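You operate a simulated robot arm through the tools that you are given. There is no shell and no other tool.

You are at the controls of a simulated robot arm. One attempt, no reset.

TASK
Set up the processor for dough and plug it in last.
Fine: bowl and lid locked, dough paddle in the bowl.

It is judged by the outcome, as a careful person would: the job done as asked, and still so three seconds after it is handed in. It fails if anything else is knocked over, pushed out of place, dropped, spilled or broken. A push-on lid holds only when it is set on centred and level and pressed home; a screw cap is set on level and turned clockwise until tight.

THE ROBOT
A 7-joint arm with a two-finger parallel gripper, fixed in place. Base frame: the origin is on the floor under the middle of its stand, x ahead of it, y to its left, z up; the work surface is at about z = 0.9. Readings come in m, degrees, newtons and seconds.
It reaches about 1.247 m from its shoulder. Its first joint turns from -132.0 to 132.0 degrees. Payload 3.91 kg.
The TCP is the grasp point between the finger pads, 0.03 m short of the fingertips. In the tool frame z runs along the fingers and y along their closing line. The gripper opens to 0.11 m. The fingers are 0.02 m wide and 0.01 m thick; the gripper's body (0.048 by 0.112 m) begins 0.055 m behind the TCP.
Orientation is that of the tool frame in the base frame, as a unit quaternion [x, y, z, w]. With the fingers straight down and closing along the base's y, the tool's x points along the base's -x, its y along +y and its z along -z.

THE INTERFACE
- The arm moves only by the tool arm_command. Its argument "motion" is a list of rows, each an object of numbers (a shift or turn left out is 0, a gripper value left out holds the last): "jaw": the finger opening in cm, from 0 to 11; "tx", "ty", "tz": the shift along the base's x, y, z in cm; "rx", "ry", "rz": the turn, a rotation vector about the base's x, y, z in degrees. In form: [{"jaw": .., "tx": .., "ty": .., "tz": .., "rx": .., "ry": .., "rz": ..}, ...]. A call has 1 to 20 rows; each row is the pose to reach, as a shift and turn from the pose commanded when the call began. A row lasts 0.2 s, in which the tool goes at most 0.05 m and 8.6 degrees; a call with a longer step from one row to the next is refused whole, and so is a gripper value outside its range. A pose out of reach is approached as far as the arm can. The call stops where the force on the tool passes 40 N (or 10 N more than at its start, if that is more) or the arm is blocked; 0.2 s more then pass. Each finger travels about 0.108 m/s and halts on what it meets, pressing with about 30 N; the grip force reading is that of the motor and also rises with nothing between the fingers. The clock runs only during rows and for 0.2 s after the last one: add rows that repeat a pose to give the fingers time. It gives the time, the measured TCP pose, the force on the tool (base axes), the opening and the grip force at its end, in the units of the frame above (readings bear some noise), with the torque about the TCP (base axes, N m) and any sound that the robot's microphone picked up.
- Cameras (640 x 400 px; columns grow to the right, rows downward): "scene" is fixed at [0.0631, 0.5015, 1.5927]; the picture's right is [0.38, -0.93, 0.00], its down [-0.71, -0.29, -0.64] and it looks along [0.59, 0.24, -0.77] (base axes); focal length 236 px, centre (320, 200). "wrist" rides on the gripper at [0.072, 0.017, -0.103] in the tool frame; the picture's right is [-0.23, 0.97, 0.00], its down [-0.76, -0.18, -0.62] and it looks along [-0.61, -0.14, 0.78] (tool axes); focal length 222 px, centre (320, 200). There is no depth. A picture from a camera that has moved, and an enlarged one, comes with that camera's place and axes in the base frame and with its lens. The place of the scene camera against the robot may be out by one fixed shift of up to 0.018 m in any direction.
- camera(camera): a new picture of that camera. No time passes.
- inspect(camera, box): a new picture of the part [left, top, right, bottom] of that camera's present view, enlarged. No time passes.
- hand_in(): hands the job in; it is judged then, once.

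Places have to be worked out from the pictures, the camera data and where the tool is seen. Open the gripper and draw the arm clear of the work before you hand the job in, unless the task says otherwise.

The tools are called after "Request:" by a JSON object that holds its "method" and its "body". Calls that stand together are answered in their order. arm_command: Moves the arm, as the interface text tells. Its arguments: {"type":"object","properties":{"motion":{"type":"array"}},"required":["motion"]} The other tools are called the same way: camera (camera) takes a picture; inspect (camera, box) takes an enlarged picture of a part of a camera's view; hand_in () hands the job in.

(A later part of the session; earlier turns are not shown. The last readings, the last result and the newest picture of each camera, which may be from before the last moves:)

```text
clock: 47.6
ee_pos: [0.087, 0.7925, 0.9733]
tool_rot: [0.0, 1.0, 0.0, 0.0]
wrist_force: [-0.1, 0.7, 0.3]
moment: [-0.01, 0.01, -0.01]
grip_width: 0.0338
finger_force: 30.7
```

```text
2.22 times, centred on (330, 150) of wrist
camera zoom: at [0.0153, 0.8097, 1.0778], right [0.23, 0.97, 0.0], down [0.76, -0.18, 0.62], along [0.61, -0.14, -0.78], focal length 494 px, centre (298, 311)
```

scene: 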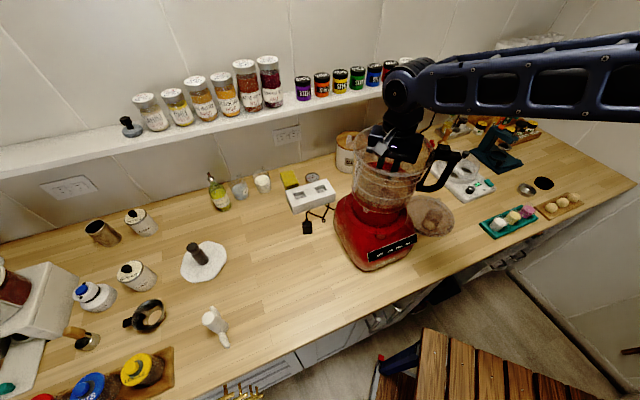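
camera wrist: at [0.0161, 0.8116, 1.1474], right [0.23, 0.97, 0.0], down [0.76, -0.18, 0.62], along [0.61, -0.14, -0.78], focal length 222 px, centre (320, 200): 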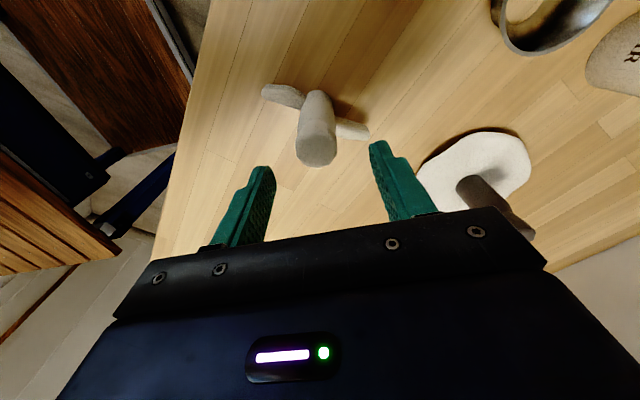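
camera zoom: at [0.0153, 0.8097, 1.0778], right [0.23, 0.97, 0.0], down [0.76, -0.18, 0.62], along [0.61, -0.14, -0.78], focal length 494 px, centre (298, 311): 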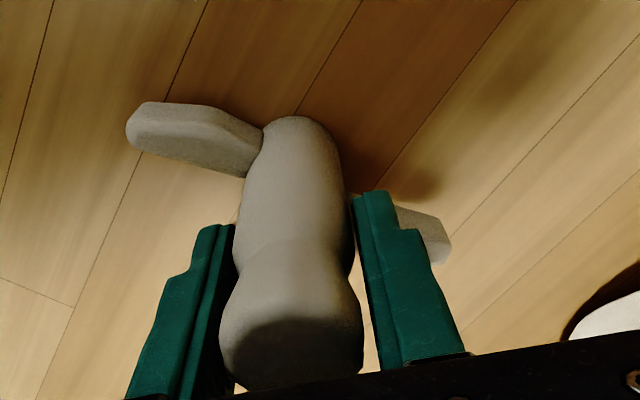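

The paddle is gripped at 33.8 mm. I'm lifting it and checking the load.

Request:
{"method": "arm_command", "body": {"motion": [{"tz": 1}, {"tz": 3}, {"tz": 6}, {"tz": 10}, {"tz": 14}, {"tz": 18}, {"tz": 22}, {"tz": 26}, {"tz": 30}, {"tz": 33}, {"tz": 33}]}}

Request:
{"method": "camera", "body": {"camera": "wrist"}}

Request:
{"method": "camera", "body": {"camera": "scene"}}

```text
clock: 50.0
ee_pos: [0.0866, 0.7918, 1.3053]
tool_rot: [0.0, 1.0, 0.0, 0.001]
wrist_force: [0.7, 0.0, -1.1]
moment: [0.01, 0.01, 0.05]
grip_width: 0.0336
finger_force: 30.5
```

```text
taken
camera wrist: at [0.0158, 0.8086, 1.4093], right [0.23, 0.97, 0.0], down [0.76, -0.18, 0.62], along [0.61, -0.14, -0.78], focal length 222 px, centre (320, 200)
```

wrist: 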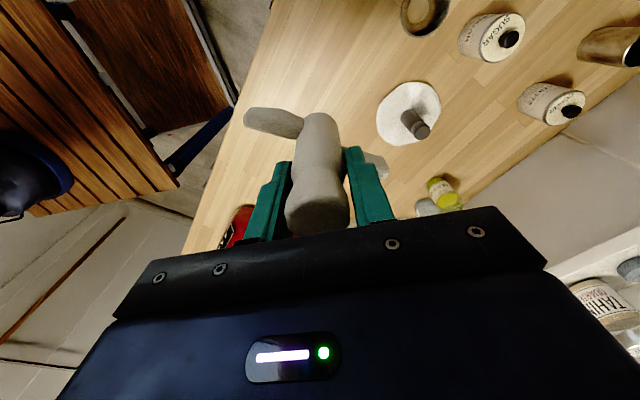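

```text
taken
```

scene: 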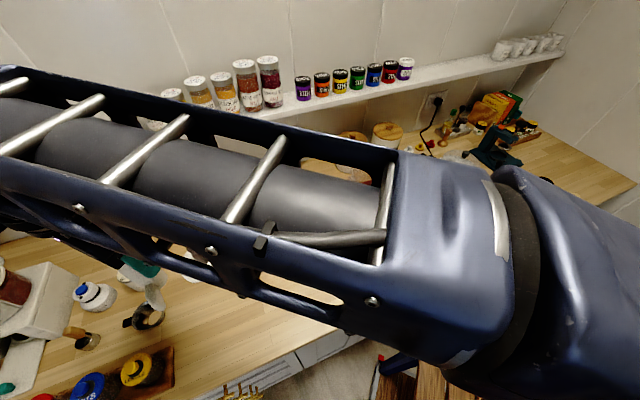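

The paddle is held upright, at about 1 N. I'm moving so the camera sits above the bowl, with the paddle bottom clearing the rim, to measure the shaft precisely.

Request:
{"method": "arm_command", "body": {"motion": [{"tx": 2, "ty": -1, "tz": 1}, {"tx": 5, "ty": -3, "tz": 2}, {"tx": 9, "ty": -5.2, "tz": 2}, {"tx": 13, "ty": -7.6, "tz": 2}, {"tx": 17, "ty": -10, "tz": 2}, {"tx": 21, "ty": -12.4, "tz": 2}, {"tx": 25, "ty": -14.8, "tz": 2}, {"tx": 29, "ty": -17.2, "tz": 2}, {"tx": 33, "ty": -19.6, "tz": 2}, {"tx": 37, "ty": -22, "tz": 2}, {"tx": 41, "ty": -24.4, "tz": 2}, {"tx": 44, "ty": -26.5, "tz": 2}, {"tx": 46, "ty": -28, "tz": 2}, {"tx": 47.5, "ty": -29, "tz": 2}, {"tx": 47.5, "ty": -29, "tz": 2}]}}

Request:
{"method": "camera", "body": {"camera": "wrist"}}

Request:
{"method": "inspect", "body": {"camera": "wrist", "box": [220, 0, 420, 120]}}

```text
clock: 53.2
ee_pos: [0.5627, 0.5021, 1.3256]
tool_rot: [0.0, 1.0, 0.0, 0.0]
wrist_force: [0.9, 0.0, -0.9]
moment: [0.0, 0.04, -0.01]
grip_width: 0.0319
finger_force: 29.9
```

```text
taken
camera wrist: at [0.491, 0.5186, 1.4299], right [0.23, 0.97, 0.0], down [0.76, -0.18, 0.62], along [0.61, -0.14, -0.78], focal length 222 px, centre (320, 200)
```

wrist: 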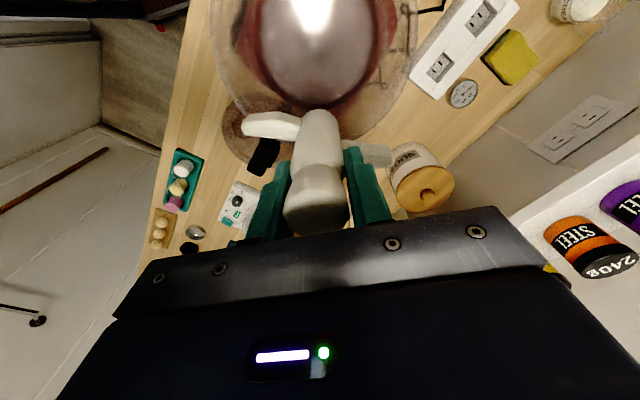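

```text
3.20 times, centred on (320, 60) of wrist
camera zoom: at [0.491, 0.5186, 1.4299], right [0.23, 0.97, 0.0], down [0.76, -0.18, 0.62], along [0.61, -0.14, -0.78], focal length 711 px, centre (320, 648)
```

zoom: 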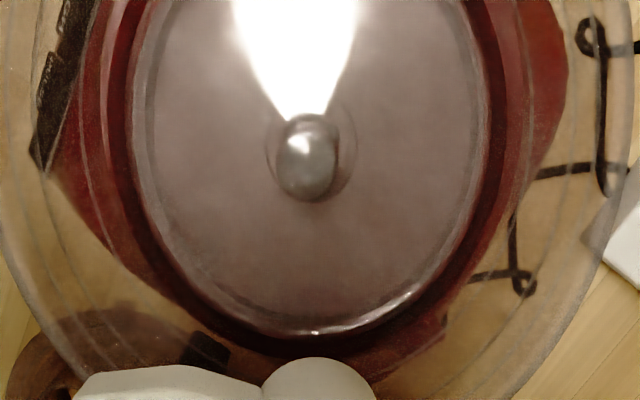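

The shaft is clearly visible. Zooming in for a precise fix, and checking that the paddle is still straight in the grip.

Request:
{"method": "inspect", "body": {"camera": "wrist", "box": [290, 20, 350, 70]}}

Request:
{"method": "inspect", "body": {"camera": "wrist", "box": [220, 90, 420, 240]}}

Request:
{"method": "inspect", "body": {"camera": "scene", "box": [320, 60, 480, 220]}}

```text
8.00 times, centred on (320, 45) of wrist
camera zoom: at [0.491, 0.5186, 1.4299], right [0.23, 0.97, 0.0], down [0.76, -0.18, 0.62], along [0.61, -0.14, -0.78], focal length 1777 px, centre (320, 1440)
```

zoom: 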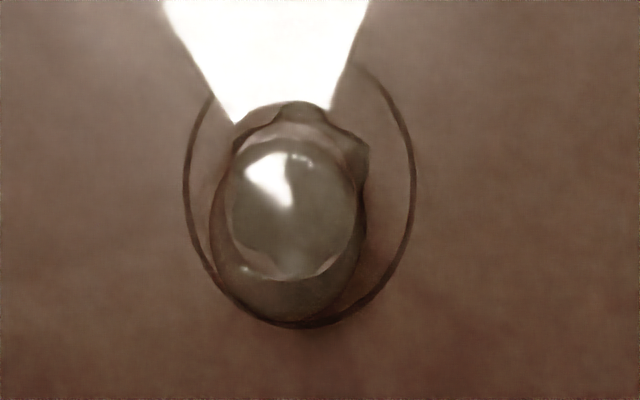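

```text
2.67 times, centred on (320, 165) of wrist
camera zoom: at [0.491, 0.5186, 1.4299], right [0.23, 0.97, 0.0], down [0.76, -0.18, 0.62], along [0.61, -0.14, -0.78], focal length 592 px, centre (320, 293)
```

zoom: 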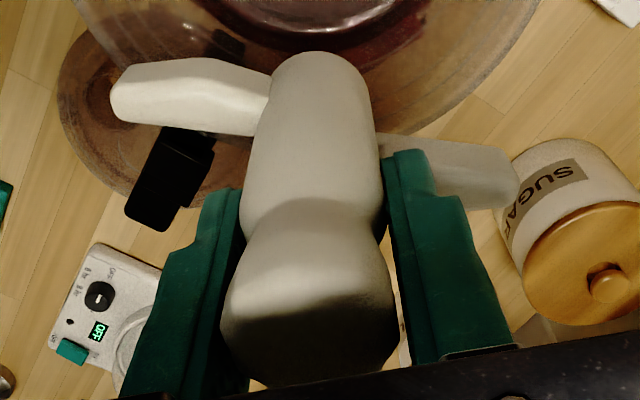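

```text
2.50 times, centred on (400, 140) of scene
camera zoom: at [0.0631, 0.5015, 1.5927], right [0.38, -0.93, 0.0], down [-0.71, -0.29, -0.64], along [0.59, 0.24, -0.77], focal length 590 px, centre (120, 350)
```

zoom: 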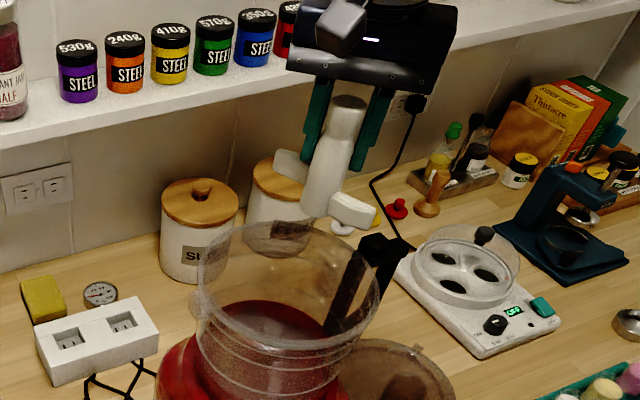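

The fix gives the shaft at about (0.514, 0.5095), and the paddle hangs upright, having just turned its flats against the pads. I'll move over the shaft and lower to just above its top at z ≈ 1.117.

Request:
{"method": "arm_command", "body": {"motion": [{"tx": -2, "ty": 0.3}, {"tx": -4, "ty": 0.6}, {"tx": -5, "ty": 0.75}, {"tx": -5, "ty": 0.75, "tz": -3}, {"tx": -5, "ty": 0.75, "tz": -6}, {"tx": -5, "ty": 0.75, "tz": -9}, {"tx": -5, "ty": 0.75, "tz": -11.5}, {"tx": -5, "ty": 0.75, "tz": -11.5}]}}

Request:
{"method": "camera", "body": {"camera": "wrist"}}

Request:
{"method": "inspect", "body": {"camera": "wrist", "box": [220, 60, 420, 220]}}

Request:
{"method": "inspect", "body": {"camera": "scene", "box": [330, 110, 450, 230]}}

```text
clock: 55.0
ee_pos: [0.5116, 0.5083, 1.2108]
tool_rot: [0.0, 1.0, -0.001, 0.001]
wrist_force: [-0.3, 0.2, -0.8]
moment: [-0.02, -0.01, 0.0]
grip_width: 0.0316
finger_force: 29.9
```

```text
taken
camera wrist: at [0.4399, 0.5255, 1.3151], right [0.23, 0.97, 0.0], down [0.76, -0.18, 0.62], along [0.61, -0.14, -0.78], focal length 222 px, centre (320, 200)
```

wrist: 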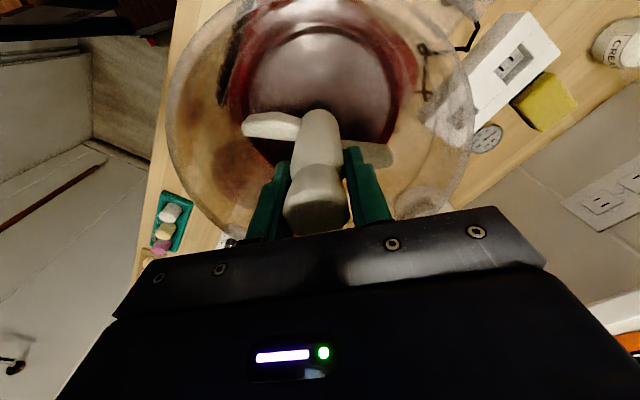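

```text
2.50 times, centred on (320, 140) of wrist
camera zoom: at [0.4399, 0.5255, 1.3151], right [0.23, 0.97, 0.0], down [0.76, -0.18, 0.62], along [0.61, -0.14, -0.78], focal length 555 px, centre (320, 350)
```

zoom: 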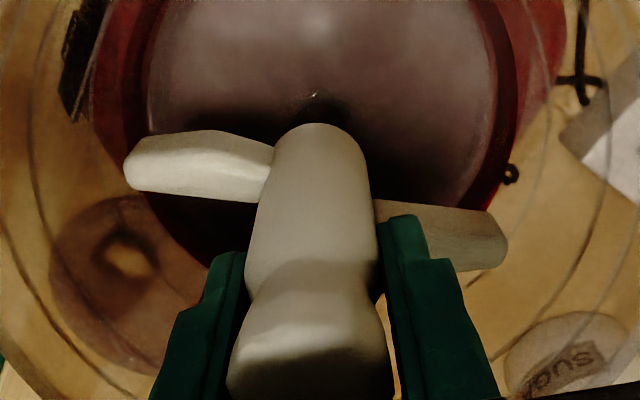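

```text
3.33 times, centred on (390, 170) of scene
camera zoom: at [0.0631, 0.5015, 1.5927], right [0.38, -0.93, 0.0], down [-0.71, -0.29, -0.64], along [0.59, 0.24, -0.77], focal length 786 px, centre (87, 300)
```

zoom: 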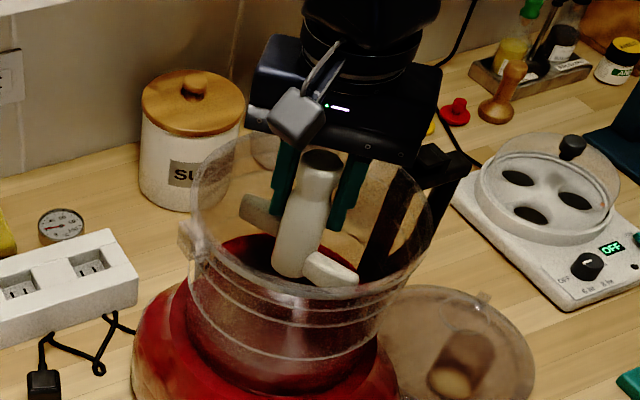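

The paddle is inside the rim, directly above the shaft. I'll lower in 3 mm steps with a 1 mm trim, watching for contact near TCP 1.19.

Request:
{"method": "arm_command", "body": {"motion": [{"tx": 0.1, "ty": 0.1, "tz": -0.3}, {"tx": 0.1, "ty": 0.1, "tz": -0.6}, {"tx": 0.1, "ty": 0.1, "tz": -0.9}, {"tx": 0.1, "ty": 0.1, "tz": -1.2}, {"tx": 0.1, "ty": 0.1, "tz": -1.5}, {"tx": 0.1, "ty": 0.1, "tz": -1.8}, {"tx": 0.1, "ty": 0.1, "tz": -1.8}]}}

```text
clock: 56.6
ee_pos: [0.5122, 0.5093, 1.1953]
tool_rot: [-0.001, 1.0, 0.0, 0.0]
wrist_force: [-4.1, 3.7, 26.8]
moment: [0.06, 0.09, -0.07]
grip_width: 0.0315
finger_force: 30.3
```

Contact came at TCP 1.195 with 27 N, so the hub's bore is resting on the shaft top and is slightly off. I'll raise it and compare the hub bottom with the shaft in the camera.

Request:
{"method": "arm_command", "body": {"motion": [{"tz": 1}, {"tz": 3}, {"tz": 5}, {"tz": 7}, {"tz": 7}]}}

Request:
{"method": "camera", "body": {"camera": "wrist"}}

Request:
{"method": "inspect", "body": {"camera": "wrist", "box": [270, 60, 370, 140]}}

Request:
{"method": "inspect", "body": {"camera": "scene", "box": [350, 130, 430, 210]}}

```text
clock: 57.8
ee_pos: [0.5132, 0.511, 1.2617]
tool_rot: [0.0, 1.0, 0.001, -0.001]
wrist_force: [-0.5, 1.1, 0.0]
moment: [0.0, -0.01, -0.02]
grip_width: 0.0314
finger_force: 30.4
```

```text
taken
camera wrist: at [0.4412, 0.5274, 1.3665], right [0.23, 0.97, 0.0], down [0.76, -0.18, 0.62], along [0.61, -0.14, -0.78], focal length 222 px, centre (320, 200)
```

wrist: 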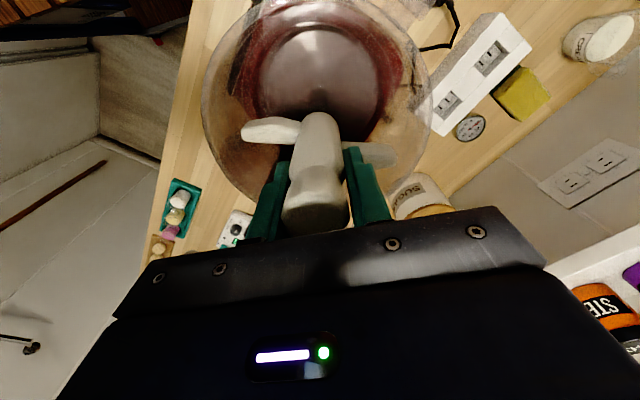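

```text
5.00 times, centred on (320, 100) of wrist
camera zoom: at [0.4412, 0.5274, 1.3665], right [0.23, 0.97, 0.0], down [0.76, -0.18, 0.62], along [0.61, -0.14, -0.78], focal length 1111 px, centre (320, 700)
```

zoom: 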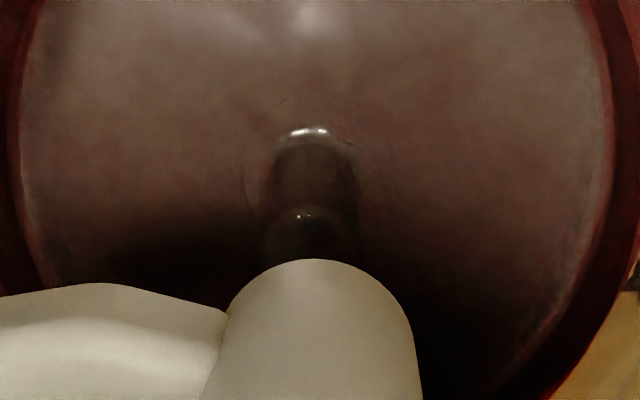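

```text
5.00 times, centred on (390, 170) of scene
camera zoom: at [0.0631, 0.5015, 1.5927], right [0.38, -0.93, 0.0], down [-0.71, -0.29, -0.64], along [0.59, 0.24, -0.77], focal length 1180 px, centre (-30, 350)
```

zoom: 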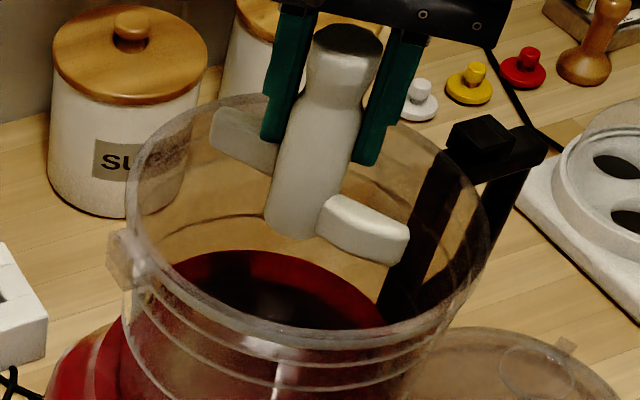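

Laterally the hub is within about 1 mm in y, but I can't judge x from this direction. The paddle is round about its axis, so I'll rotate the wrist by -60° to view the alignment along x.

Request:
{"method": "arm_command", "body": {"motion": [{"rz": -7.5}, {"rz": -15}, {"rz": -22.5}, {"rz": -30}, {"rz": -37.5}, {"rz": -45}, {"rz": -52.5}, {"rz": -60}, {"rz": -60}]}}

Request:
{"method": "camera", "body": {"camera": "wrist"}}

Request:
{"method": "inspect", "body": {"camera": "wrist", "box": [270, 60, 370, 140]}}

```text
clock: 59.8
ee_pos: [0.5135, 0.51, 1.2622]
tool_rot: [0.5, 0.866, 0.0, 0.0]
wrist_force: [0.0, 0.3, 0.2]
moment: [0.0, 0.02, 0.04]
grip_width: 0.0312
finger_force: 29.7
```

```text
taken
camera wrist: at [0.4928, 0.5814, 1.3669], right [0.96, 0.29, 0.0], down [0.23, -0.75, 0.62], along [0.18, -0.6, -0.78], focal length 222 px, centre (320, 200)
```

wrist: 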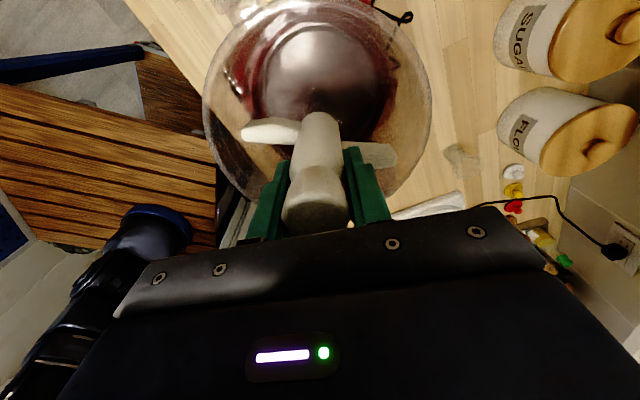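

```text
5.00 times, centred on (320, 100) of wrist
camera zoom: at [0.4928, 0.5814, 1.3669], right [0.96, 0.29, 0.0], down [0.23, -0.75, 0.62], along [0.18, -0.6, -0.78], focal length 1111 px, centre (320, 700)
```

zoom: 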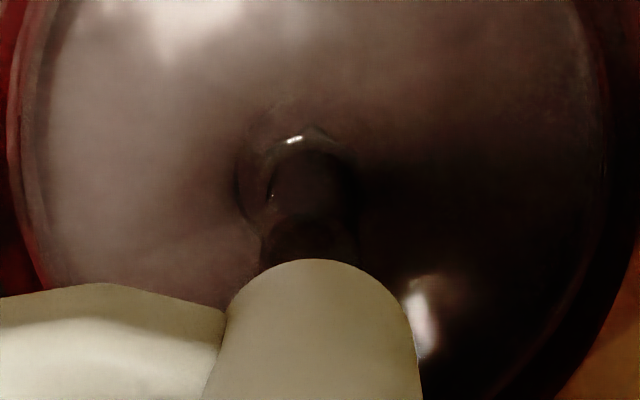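

Combining both views, the hub should move about (-1.5, -0.6) mm. I'll apply that in this orientation and lower again gently.

Request:
{"method": "arm_command", "body": {"motion": [{"tx": -0.15, "ty": -0.06, "tz": -2}, {"tx": -0.15, "ty": -0.06, "tz": -4}, {"tx": -0.15, "ty": -0.06, "tz": -5.5}, {"tx": -0.15, "ty": -0.06, "tz": -6}, {"tx": -0.15, "ty": -0.06, "tz": -6.3}, {"tx": -0.15, "ty": -0.06, "tz": -6.6}, {"tx": -0.15, "ty": -0.06, "tz": -6.6}]}}

```text
clock: 61.4
ee_pos: [0.5119, 0.509, 1.1971]
tool_rot: [0.5, 0.866, 0.0, 0.0]
wrist_force: [0.4, -0.1, -1.0]
moment: [0.02, 0.03, -0.02]
grip_width: 0.0312
finger_force: 30.1
```

Request:
{"method": "arm_command", "body": {"motion": [{"tz": -0.2}, {"tz": -0.4}, {"tz": -0.6}, {"tz": -0.6}]}}

```text
clock: 62.5
ee_pos: [0.5138, 0.5101, 1.1945]
tool_rot: [0.499, 0.866, 0.003, 0.0]
wrist_force: [0.1, -0.3, 6.0]
moment: [-0.01, 0.06, -0.01]
grip_width: 0.0313
finger_force: 30.5
stopped in row 4: the force on the tool passed its limit at 41 N (the readings are from after the stop); the commanded pose is now the measured one
```

It's still landing on the shaft rim at hub height 1.122, so the bore has tight clearance. I'll raise a little and measure the hub and shaft axes at higher magnification.

Request:
{"method": "arm_command", "body": {"motion": [{"tz": 1}, {"tz": 2}, {"tz": 2}]}}

Request:
{"method": "inspect", "body": {"camera": "wrist", "box": [280, 60, 360, 110]}}

Request:
{"method": "inspect", "body": {"camera": "wrist", "box": [270, 100, 370, 180]}}

Request:
{"method": "inspect", "body": {"camera": "scene", "box": [355, 130, 415, 200]}}

```text
clock: 63.3
ee_pos: [0.5132, 0.5101, 1.2132]
tool_rot: [0.5, 0.866, 0.003, 0.001]
wrist_force: [-0.9, 0.2, -0.4]
moment: [0.01, -0.04, -0.02]
grip_width: 0.031
finger_force: 29.9
```

```text
8.00 times, centred on (320, 85) of wrist
camera zoom: at [0.4927, 0.5815, 1.3173], right [0.96, 0.29, 0.0], down [0.23, -0.75, 0.62], along [0.18, -0.59, -0.78], focal length 1777 px, centre (320, 1120)
```

zoom: 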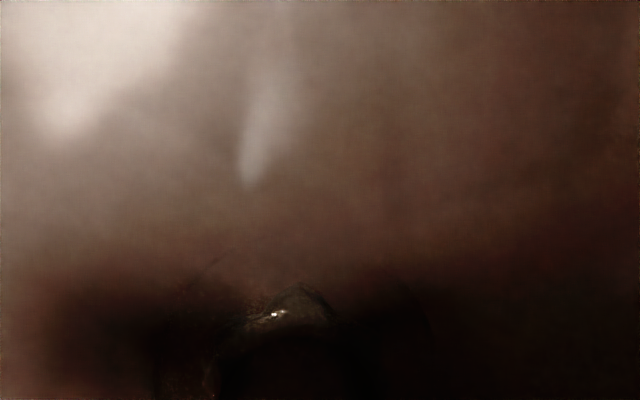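

```text
5.00 times, centred on (320, 140) of wrist
camera zoom: at [0.4927, 0.5815, 1.3173], right [0.96, 0.29, 0.0], down [0.23, -0.75, 0.62], along [0.18, -0.59, -0.78], focal length 1111 px, centre (320, 500)
```

zoom: 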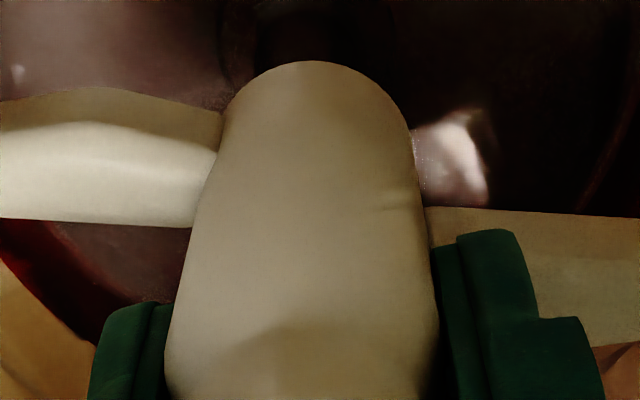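

```text
5.71 times, centred on (385, 165) of scene
camera zoom: at [0.0631, 0.5015, 1.5927], right [0.38, -0.93, 0.0], down [-0.71, -0.29, -0.64], along [0.59, 0.24, -0.77], focal length 1348 px, centre (-51, 400)
```

zoom: 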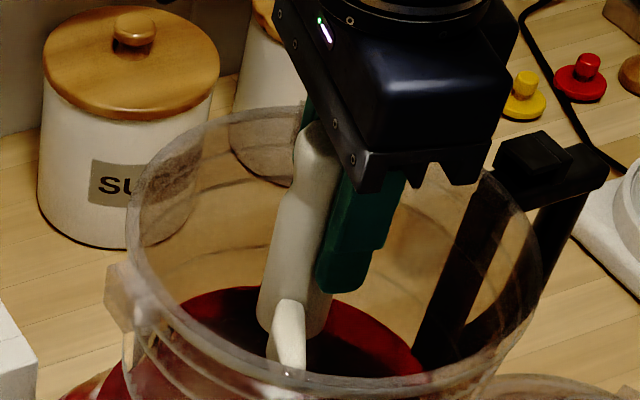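

Vision is too dark this close, so before searching further I want to see the paddle's underside for the bore's size and shape. I'll raise it well clear and tilt its bottom toward the scene camera.

Request:
{"method": "arm_command", "body": {"motion": [{"tz": 4}, {"tz": 8}, {"tz": 12}, {"tz": 16}, {"tz": 20, "ry": 6}, {"tz": 22, "ry": 12}, {"tz": 23, "ry": 18}, {"tz": 23, "ry": 24}, {"tz": 23, "ry": 30}, {"tz": 23, "ry": 36}, {"tz": 23, "ry": 42}, {"tz": 23, "ry": 48}, {"tz": 23, "ry": 54}, {"tz": 23, "ry": 60}, {"tz": 23, "ry": 60}]}}

Request:
{"method": "camera", "body": {"camera": "scene"}}

```text
clock: 66.5
ee_pos: [0.5124, 0.5105, 1.4432]
tool_rot: [0.433, 0.75, -0.248, -0.434]
wrist_force: [0.4, -1.0, -0.1]
moment: [-0.03, 0.0, 0.01]
grip_width: 0.0313
finger_force: 29.9
```

```text
taken
```

scene: 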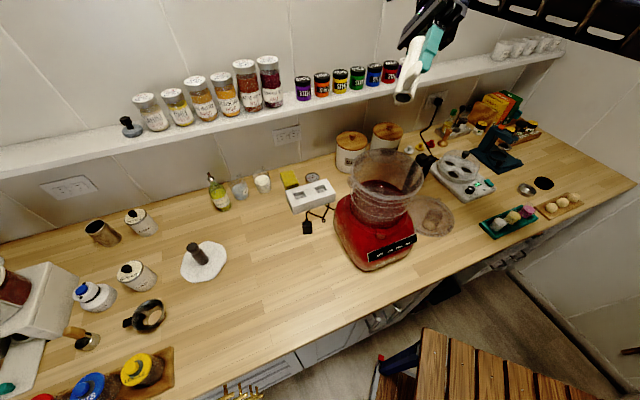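

The underside is visible now; zooming in.

Request:
{"method": "inspect", "body": {"camera": "scene", "box": [385, 80, 425, 115]}}

Request:
{"method": "inspect", "body": {"camera": "scene", "box": [370, 10, 460, 110]}}

Request:
{"method": "inspect", "body": {"camera": "scene", "box": [345, 145, 425, 225]}}

```text
11.43 times, centred on (405, 98) of scene
camera zoom: at [0.0631, 0.5015, 1.5927], right [0.38, -0.93, 0.0], down [-0.71, -0.29, -0.64], along [0.59, 0.24, -0.77], focal length 2697 px, centre (-651, 1371)
```

zoom: 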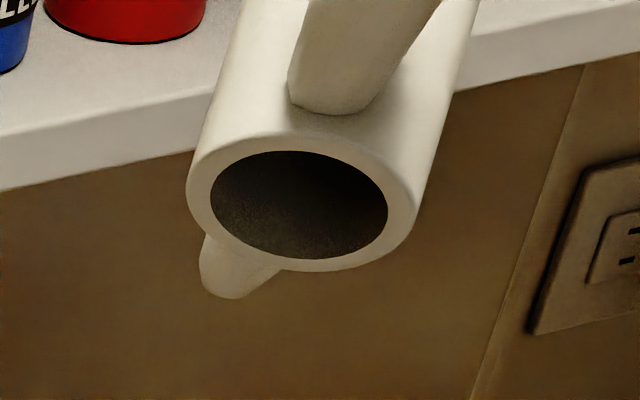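

```text
4.00 times, centred on (415, 60) of scene
camera zoom: at [0.0631, 0.5015, 1.5927], right [0.38, -0.93, 0.0], down [-0.71, -0.29, -0.64], along [0.59, 0.24, -0.77], focal length 944 px, centre (-60, 760)
```

zoom: 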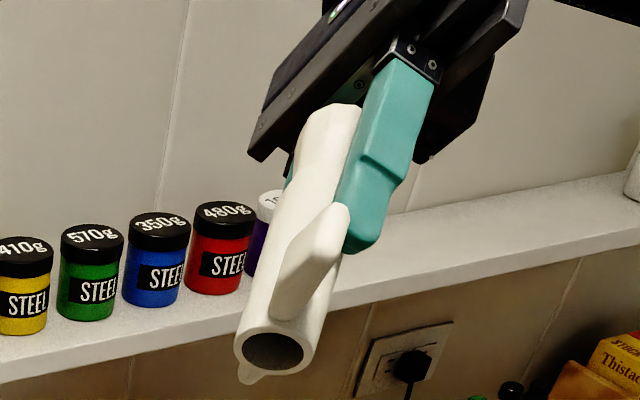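

```text
5.00 times, centred on (385, 185) of scene
camera zoom: at [0.0631, 0.5015, 1.5927], right [0.38, -0.93, 0.0], down [-0.71, -0.29, -0.64], along [0.59, 0.24, -0.77], focal length 1180 px, centre (-5, 275)
```

zoom: 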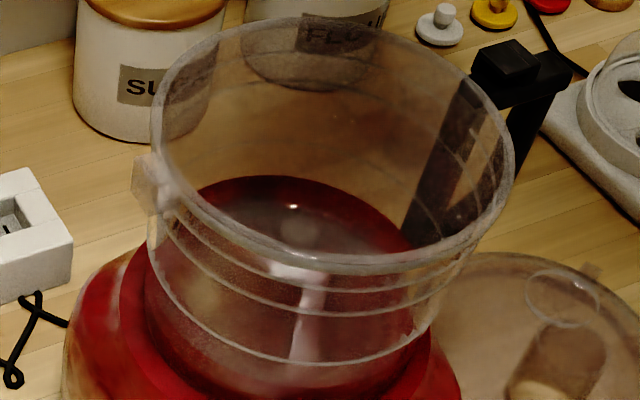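

The bore is plain and round, about 24 mm against the 21.4 mm shaft, so it just needs centring within roughly 1 mm. I'm returning to upright above the shaft.

Request:
{"method": "arm_command", "body": {"motion": [{"ry": -6}, {"ry": -12}, {"ry": -18}, {"ry": -24}, {"ry": -30}, {"ry": -36}, {"ry": -42}, {"ry": -48}, {"ry": -54}, {"ry": -60}, {"ry": -60, "tz": -4}, {"ry": -60, "tz": -8}, {"ry": -60, "tz": -12}, {"ry": -60, "tz": -15.5}, {"ry": -60, "tz": -17}, {"ry": -60, "tz": -17}]}}

Request:
{"method": "inspect", "body": {"camera": "wrist", "box": [270, 50, 370, 130]}}

Request:
{"method": "inspect", "body": {"camera": "wrist", "box": [270, 120, 370, 200]}}

```text
clock: 69.9
ee_pos: [0.5106, 0.5093, 1.2732]
tool_rot: [0.5, 0.866, 0.002, 0.0]
wrist_force: [0.4, -0.3, -0.4]
moment: [0.0, -0.01, 0.0]
grip_width: 0.0312
finger_force: 29.8
```

```text
5.00 times, centred on (320, 90) of wrist
camera zoom: at [0.4905, 0.5807, 1.3773], right [0.96, 0.29, 0.0], down [0.23, -0.75, 0.62], along [0.18, -0.59, -0.78], focal length 1111 px, centre (320, 750)
```

zoom: 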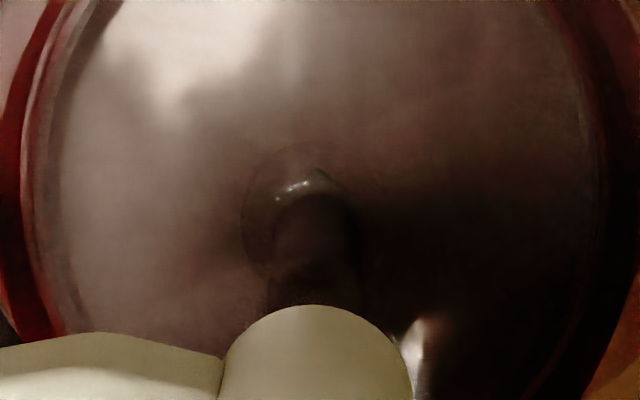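

```text
5.00 times, centred on (320, 160) of wrist
camera zoom: at [0.4905, 0.5807, 1.3773], right [0.96, 0.29, 0.0], down [0.23, -0.75, 0.62], along [0.18, -0.59, -0.78], focal length 1111 px, centre (320, 400)
```

zoom: 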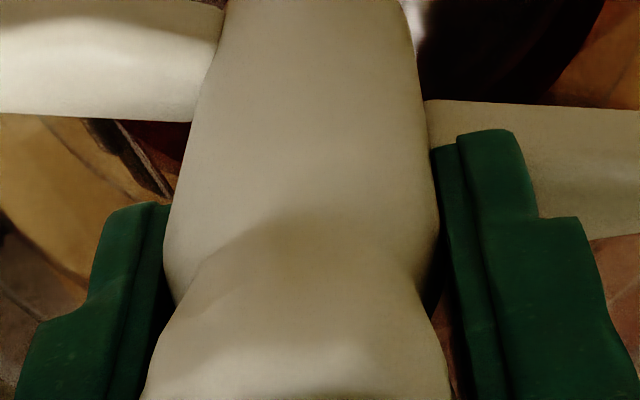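

In this view the hub and shaft axes now line up to within about 0.3 mm. I'll lower again and probe.

Request:
{"method": "arm_command", "body": {"motion": [{"tz": -3}, {"tz": -5}, {"tz": -7}, {"tz": -7.6}, {"tz": -7.8}, {"tz": -8.0}, {"tz": -8.0}]}}

```text
clock: 71.5
ee_pos: [0.5117, 0.5083, 1.1959]
tool_rot: [0.5, 0.866, 0.004, 0.0]
wrist_force: [3.1, 0.4, 25.9]
moment: [-0.17, -0.08, -0.02]
grip_width: 0.0314
finger_force: 30.6
```

The contact moment places the touching point at (-5.6, -7.7) mm from the hub axis, so the hub should shift toward -x,-y. I'll lift slightly, move (-0.5, -1.0) mm and re-probe.

Request:
{"method": "arm_command", "body": {"motion": [{"tz": 0.5}, {"tx": -0.05, "ty": -0.1, "tz": 0.5}, {"tx": -0.05, "ty": -0.1, "tz": 0.2}, {"tx": -0.05, "ty": -0.1, "tz": 0}, {"tx": -0.05, "ty": -0.1, "tz": 0}]}}

```text
clock: 72.7
ee_pos: [0.5125, 0.5088, 1.1945]
tool_rot: [0.5, 0.866, 0.003, 0.0]
wrist_force: [-1.9, 1.6, 16.0]
moment: [0.03, 0.13, -0.02]
grip_width: 0.0313
finger_force: 29.6
```

Force dropped and the contact is now on the -y side, so I'll shift another 1 mm in -y.

Request:
{"method": "arm_command", "body": {"motion": [{"tz": 0.4}, {"ty": -0.1, "tz": 0.4}, {"ty": -0.1, "tz": 0.2}, {"ty": -0.1, "tz": 0}, {"ty": -0.1, "tz": 0}]}}

```text
clock: 73.9
ee_pos: [0.5125, 0.5079, 1.1935]
tool_rot: [0.5, 0.866, 0.005, 0.0]
wrist_force: [2.8, 2.8, 15.0]
moment: [0.05, -0.15, -0.01]
grip_width: 0.0312
finger_force: 30.0
```

The contact is still on the -y side at shaft radius. Shifting (-0.3, -1.0) mm again.

Request:
{"method": "arm_command", "body": {"motion": [{"tz": 0.4}, {"tx": -0.03, "ty": -0.1, "tz": 0.4}, {"tx": -0.03, "ty": -0.1, "tz": 0.2}, {"tx": -0.03, "ty": -0.1, "tz": 0}, {"tx": -0.03, "ty": -0.1, "tz": 0}]}}

```text
clock: 75.1
ee_pos: [0.5111, 0.5064, 1.1931]
tool_rot: [0.5, 0.866, 0.004, 0.0]
wrist_force: [-2.5, -2.8, 20.6]
moment: [-0.22, -0.04, -0.03]
grip_width: 0.0312
finger_force: 29.9
```

The moment readings are too noisy to steer by. I'll raise again and measure both directions visually with exact commanded offsets.

Request:
{"method": "arm_command", "body": {"motion": [{"tz": 2}, {"tz": 5}, {"tz": 8}, {"tz": 8}, {"tz": 8}]}}

Request:
{"method": "inspect", "body": {"camera": "wrist", "box": [295, 70, 345, 110]}}

Request:
{"method": "inspect", "body": {"camera": "wrist", "box": [280, 90, 360, 150]}}

```text
clock: 76.3
ee_pos: [0.511, 0.5079, 1.2726]
tool_rot: [0.5, 0.866, 0.002, 0.0]
wrist_force: [1.2, 0.0, 0.3]
moment: [0.0, 0.01, -0.01]
grip_width: 0.0312
finger_force: 29.8
```

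```text
10.00 times, centred on (320, 90) of wrist
camera zoom: at [0.4893, 0.5782, 1.3774], right [0.96, 0.29, 0.0], down [0.23, -0.75, 0.62], along [0.18, -0.59, -0.78], focal length 2221 px, centre (320, 1300)
```

zoom: 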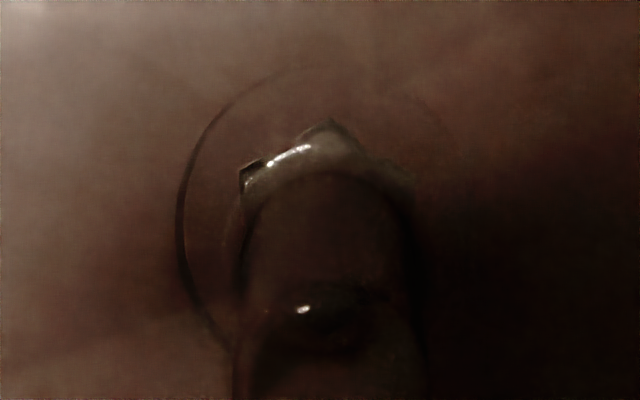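

```text
6.67 times, centred on (320, 120) of wrist
camera zoom: at [0.4893, 0.5782, 1.3774], right [0.96, 0.29, 0.0], down [0.23, -0.75, 0.62], along [0.18, -0.59, -0.78], focal length 1481 px, centre (320, 733)
```

zoom: 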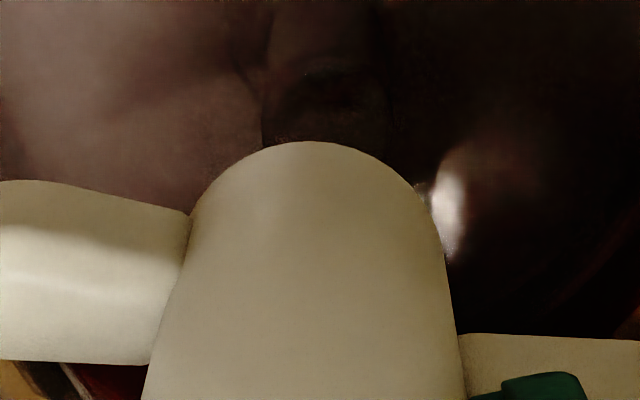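

With better light, this view says the hub must move about +1.6 mm along (0.96, 0.29). I'm rotating back to get the other axis.

Request:
{"method": "arm_command", "body": {"motion": [{"rz": 7.5}, {"rz": 15}, {"rz": 22.5}, {"rz": 30}, {"rz": 37.5}, {"rz": 45}, {"rz": 52.5}, {"rz": 60}, {"rz": 60}]}}

Request:
{"method": "inspect", "body": {"camera": "wrist", "box": [295, 70, 345, 110]}}

Request:
{"method": "inspect", "body": {"camera": "wrist", "box": [280, 90, 360, 150]}}

```text
clock: 78.3
ee_pos: [0.5119, 0.5075, 1.2734]
tool_rot: [-0.001, 1.0, 0.002, -0.001]
wrist_force: [-0.4, 0.3, -1.7]
moment: [-0.02, 0.03, -0.03]
grip_width: 0.0315
finger_force: 29.8
```

```text
10.00 times, centred on (320, 90) of wrist
camera zoom: at [0.4404, 0.5236, 1.3782], right [0.23, 0.97, 0.0], down [0.76, -0.18, 0.62], along [0.61, -0.14, -0.78], focal length 2221 px, centre (320, 1300)
```

zoom: 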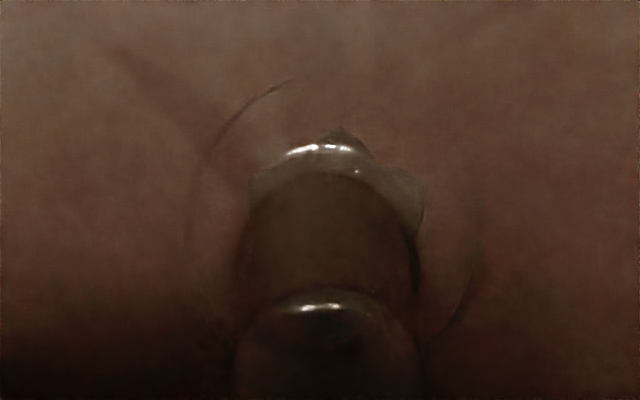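

```text
6.67 times, centred on (320, 120) of wrist
camera zoom: at [0.4404, 0.5236, 1.3782], right [0.23, 0.97, 0.0], down [0.76, -0.18, 0.62], along [0.61, -0.14, -0.78], focal length 1481 px, centre (320, 733)
```

zoom: 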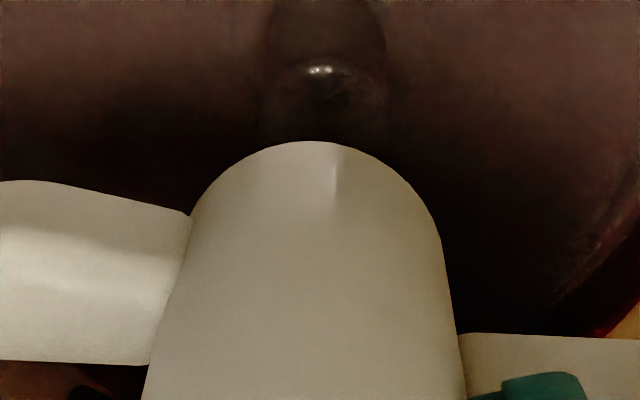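

Now it makes sense. The hub axis sits about 3–4 mm toward the camera side from the TCP, which my earlier probes ignored. At this wrist angle the hub should move about (+4.1, +0.8) mm; applying that and probing again.

Request:
{"method": "arm_command", "body": {"motion": [{"tx": 0.41, "ty": 0.08, "tz": -3}, {"tx": 0.41, "ty": 0.08, "tz": -5.5}, {"tx": 0.41, "ty": 0.08, "tz": -7.2}, {"tx": 0.41, "ty": 0.08, "tz": -7.6}, {"tx": 0.41, "ty": 0.08, "tz": -7.8}, {"tx": 0.41, "ty": 0.08, "tz": -8.0}, {"tx": 0.41, "ty": 0.08, "tz": -8.0}]}}

```text
clock: 79.9
ee_pos: [0.5153, 0.5081, 1.1931]
tool_rot: [-0.001, 1.0, 0.001, -0.001]
wrist_force: [-0.5, -1.0, -0.7]
moment: [0.0, 0.0, -0.02]
grip_width: 0.0312
finger_force: 29.9
```

There's no contact at 1.193, where it was blocked before. Continuing down gently.

Request:
{"method": "arm_command", "body": {"motion": [{"tz": -0.2}, {"tz": -0.4}, {"tz": -0.6}, {"tz": -0.8}, {"tz": -0.8}]}}

```text
clock: 81.1
ee_pos: [0.5167, 0.5086, 1.1852]
tool_rot: [0.0, 1.0, 0.003, -0.001]
wrist_force: [1.7, 0.7, 0.5]
moment: [0.03, -0.14, -0.03]
grip_width: 0.0312
finger_force: 30.0
```

It's engaged over the shaft. A small +x side force shows, so I'll trim 0.7 mm and continue down the shaft.

Request:
{"method": "arm_command", "body": {"motion": [{"tx": 0.07, "tz": -0.3}, {"tx": 0.07, "tz": -0.8}, {"tx": 0.07, "tz": -1.3}, {"tx": 0.07, "tz": -1.8}, {"tx": 0.07, "tz": -2.3}, {"tx": 0.07, "tz": -2.8}, {"tx": 0.07, "tz": -2.8}]}}

```text
clock: 82.7
ee_pos: [0.5162, 0.5083, 1.1551]
tool_rot: [0.0, 1.0, 0.002, -0.001]
wrist_force: [3.7, 2.2, -0.1]
moment: [0.07, -0.15, -0.02]
grip_width: 0.0311
finger_force: 29.6
```

Sliding well with z at 1.155. I'll make another small trim and continue down to the bowl floor.

Request:
{"method": "arm_command", "body": {"motion": [{"tx": 0.05, "ty": 0.04, "tz": -0.4}, {"tx": 0.05, "ty": 0.04, "tz": -0.8}, {"tx": 0.05, "ty": 0.04, "tz": -1.2}, {"tx": 0.05, "ty": 0.04, "tz": -1.6}, {"tx": 0.05, "ty": 0.04, "tz": -2.0}, {"tx": 0.05, "ty": 0.04, "tz": -2.0}]}}

Request:
{"method": "inspect", "body": {"camera": "scene", "box": [335, 130, 435, 230]}}

```text
clock: 84.1
ee_pos: [0.5174, 0.5073, 1.1379]
tool_rot: [0.001, 1.0, 0.002, -0.001]
wrist_force: [0.4, 0.0, -0.1]
moment: [0.02, -0.01, -0.02]
grip_width: 0.0312
finger_force: 30.1
```

```text
4.00 times, centred on (385, 180) of scene
camera zoom: at [0.0631, 0.5015, 1.5927], right [0.38, -0.93, 0.0], down [-0.71, -0.29, -0.64], along [0.59, 0.24, -0.77], focal length 944 px, centre (60, 280)
```

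zoom: 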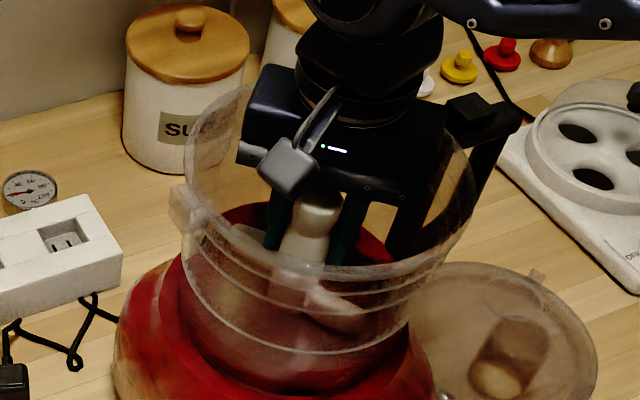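

The paddle is down over the shaft with almost no side force. Lowering the last centimetre to touch the floor.

Request:
{"method": "arm_command", "body": {"motion": [{"tz": -0.3}, {"tz": -0.6}, {"tz": -0.9}, {"tz": -0.9}]}}

```text
clock: 84.8
ee_pos: [0.5172, 0.5095, 1.1361]
tool_rot: [0.0, 1.0, 0.006, 0.002]
wrist_force: [-0.7, -0.6, 8.6]
moment: [0.0, 0.24, 0.0]
grip_width: 0.0314
finger_force: 30.2
stopped in row 3: the force on the tool passed its limit at 47 N (the readings are from after the stop); the commanded pose is now the measured one
```

It stopped at hub bottom ≈ 1.063, which matches the bowl floor height from the shaft geometry, so the paddle is seated. I'll open and lift straight out.

Request:
{"method": "arm_command", "body": {"motion": [{"jaw": 4.5}, {"jaw": 6}, {"jaw": 6}, {"jaw": 6, "tz": 2}, {"tz": 5}, {"tz": 9}, {"tz": 13}, {"tz": 17}, {"tz": 20}, {"tz": 20}]}}

Request:
{"method": "camera", "body": {"camera": "wrist"}}

Request:
{"method": "inspect", "body": {"camera": "wrist", "box": [210, 0, 430, 160]}}

Request:
{"method": "inspect", "body": {"camera": "scene", "box": [335, 130, 435, 230]}}

```text
clock: 87.0
ee_pos: [0.5191, 0.5101, 1.3357]
tool_rot: [0.001, 1.0, 0.005, 0.001]
wrist_force: [0.0, -0.9, 0.6]
moment: [0.02, 0.02, -0.02]
grip_width: 0.06
finger_force: 0.0
```

```text
taken
camera wrist: at [0.4474, 0.5266, 1.4398], right [0.23, 0.97, 0.01], down [0.76, -0.18, 0.62], along [0.61, -0.13, -0.78], focal length 222 px, centre (320, 200)
```

wrist: 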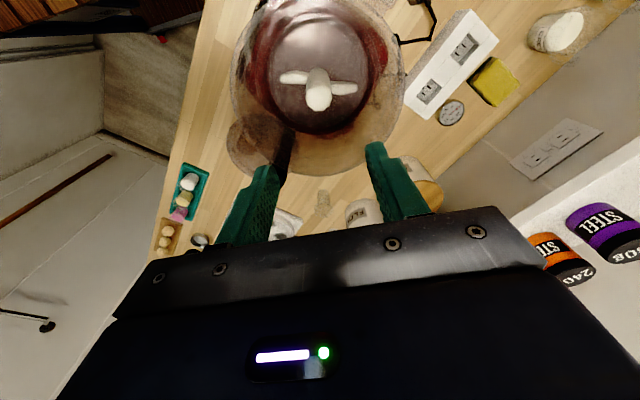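

```text
2.50 times, centred on (320, 80) of wrist
camera zoom: at [0.4474, 0.5266, 1.4398], right [0.23, 0.97, 0.01], down [0.76, -0.18, 0.62], along [0.61, -0.13, -0.78], focal length 555 px, centre (320, 500)
```

zoom: 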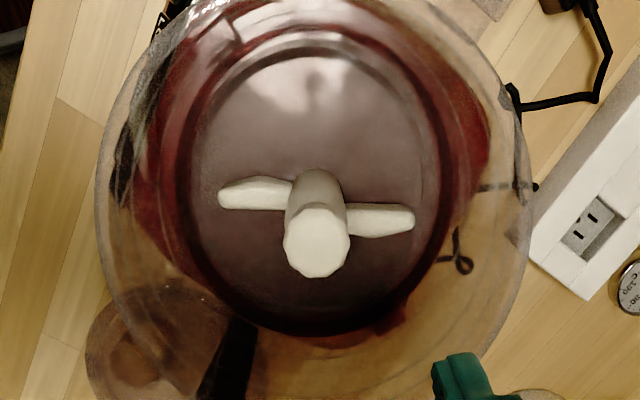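

```text
4.00 times, centred on (385, 180) of scene
camera zoom: at [0.0631, 0.5015, 1.5927], right [0.38, -0.93, 0.0], down [-0.71, -0.29, -0.64], along [0.59, 0.24, -0.77], focal length 944 px, centre (60, 280)
```

zoom: 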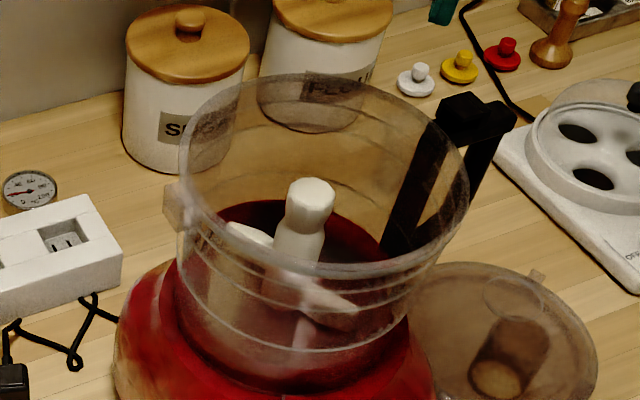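

The paddle is seated upright in the bowl. Before handling the lid I need to know which way its brackets lock, so I'm zooming in on the rim bracket and the handle block.

Request:
{"method": "inspect", "body": {"camera": "scene", "box": [356, 167, 376, 187]}}

Request:
{"method": "inspect", "body": {"camera": "scene", "box": [400, 145, 425, 170]}}

Request:
{"method": "arm_command", "body": {"motion": [{"tx": -3, "ty": 1, "tz": 0}, {"tx": -6, "ty": 2, "tz": -2}, {"tx": -8, "ty": 3, "tz": -4}, {"tx": -8, "ty": 3, "tz": -4}]}}

Request:
{"method": "camera", "body": {"camera": "wrist"}}

```text
16.00 times, centred on (366, 177) of scene
camera zoom: at [0.0631, 0.5015, 1.5927], right [0.38, -0.93, 0.0], down [-0.71, -0.29, -0.64], along [0.59, 0.24, -0.77], focal length 3775 px, centre (-416, 568)
```

zoom: 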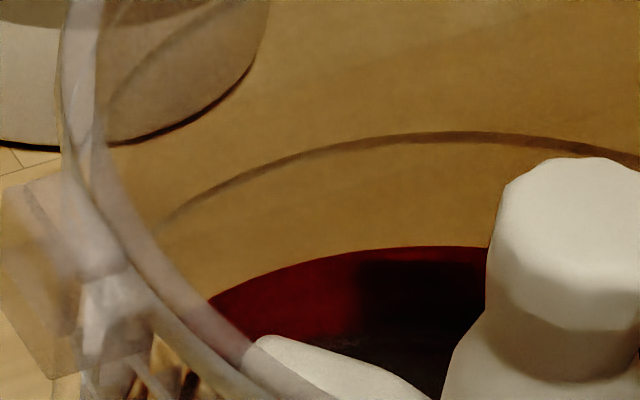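

```text
16.00 times, centred on (412, 158) of scene
camera zoom: at [0.0631, 0.5015, 1.5927], right [0.38, -0.93, 0.0], down [-0.71, -0.29, -0.64], along [0.59, 0.24, -0.77], focal length 3775 px, centre (-1160, 880)
```

zoom: 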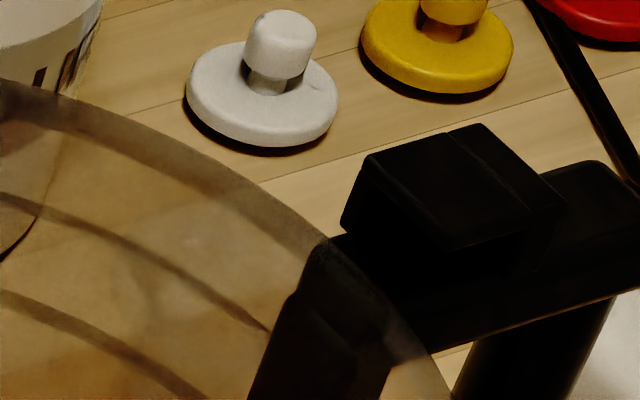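

```text
clock: 88.0
ee_pos: [0.4392, 0.5395, 1.294]
tool_rot: [0.0, 1.0, 0.005, 0.0]
wrist_force: [-0.3, -0.8, 0.8]
moment: [-0.02, 0.01, 0.01]
grip_width: 0.0602
finger_force: 0.1
```

```text
taken
camera wrist: at [0.3684, 0.5554, 1.3979], right [0.23, 0.97, 0.01], down [0.76, -0.18, 0.62], along [0.61, -0.13, -0.78], focal length 222 px, centre (320, 200)
```

wrist: 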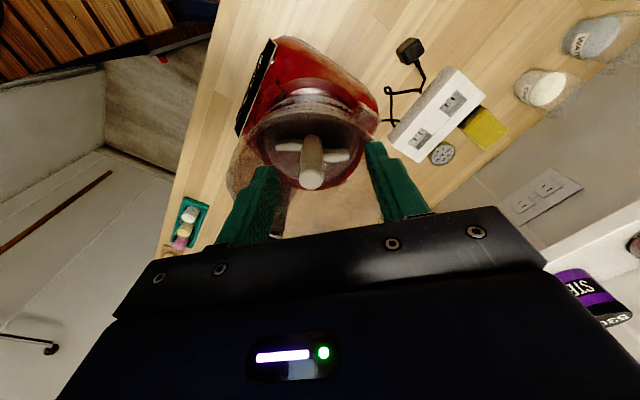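

Request:
{"method": "inspect", "body": {"camera": "wrist", "box": [340, 80, 400, 130]}}

Request:
{"method": "inspect", "body": {"camera": "wrist", "box": [250, 170, 330, 240]}}

```text
8.00 times, centred on (370, 105) of wrist
camera zoom: at [0.3684, 0.5554, 1.3979], right [0.23, 0.97, 0.01], down [0.76, -0.18, 0.62], along [0.61, -0.13, -0.78], focal length 1777 px, centre (-80, 960)
```

zoom: 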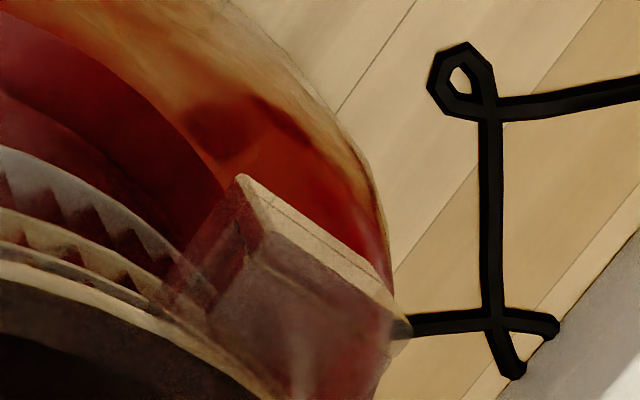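

```text
5.71 times, centred on (290, 205) of wrist
camera zoom: at [0.3684, 0.5554, 1.3979], right [0.23, 0.97, 0.01], down [0.76, -0.18, 0.62], along [0.61, -0.13, -0.78], focal length 1269 px, centre (491, 171)
```

zoom: 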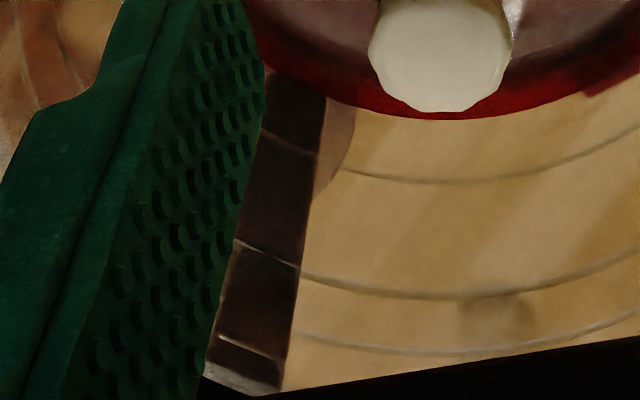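

The bracket's near (counter-clockwise) end looks closed from here. To be sure, I'll look from the wall side, where its clockwise end and the handle block's counter-clockwise end both show.

Request:
{"method": "arm_command", "body": {"motion": [{"tx": 0.5, "ty": 1, "tz": 0, "rz": -7.5}, {"tx": 1, "ty": 2, "tz": 0, "rz": -15}, {"tx": 1.5, "ty": 3, "tz": 0, "rz": -22.5}, {"tx": 2, "ty": 4, "tz": 0, "rz": -30}, {"tx": 2.5, "ty": 5, "tz": 0, "rz": -37.5}, {"tx": 3, "ty": 6, "tz": 0, "rz": -45}, {"tx": 3.5, "ty": 7, "tz": 0, "rz": -52.5}, {"tx": 4, "ty": 8, "tz": 0, "rz": -60}, {"tx": 4.5, "ty": 9, "tz": 0, "rz": -67.5}, {"tx": 5, "ty": 10, "tz": 0, "rz": -75}, {"tx": 5.5, "ty": 11, "tz": 0, "rz": -82.5}, {"tx": 6, "ty": 12, "tz": 0, "rz": -90}, {"tx": 6, "ty": 12, "tz": 0, "rz": -90}]}}

Request:
{"method": "camera", "body": {"camera": "wrist"}}

```text
clock: 90.8
ee_pos: [0.4979, 0.6598, 1.2938]
tool_rot: [0.708, 0.706, 0.003, 0.005]
wrist_force: [0.1, 0.8, 0.1]
moment: [0.0, 0.0, -0.05]
grip_width: 0.06
finger_force: 0.1
```

```text
taken
camera wrist: at [0.5148, 0.732, 1.3987], right [0.97, -0.23, 0.01], down [-0.19, -0.76, 0.62], along [-0.13, -0.61, -0.78], focal length 222 px, centre (320, 200)
```

wrist: 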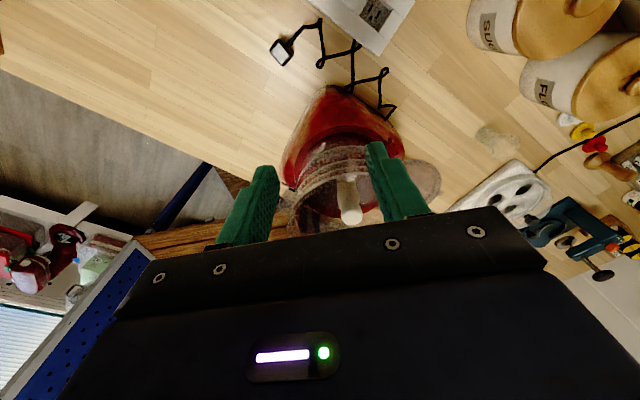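

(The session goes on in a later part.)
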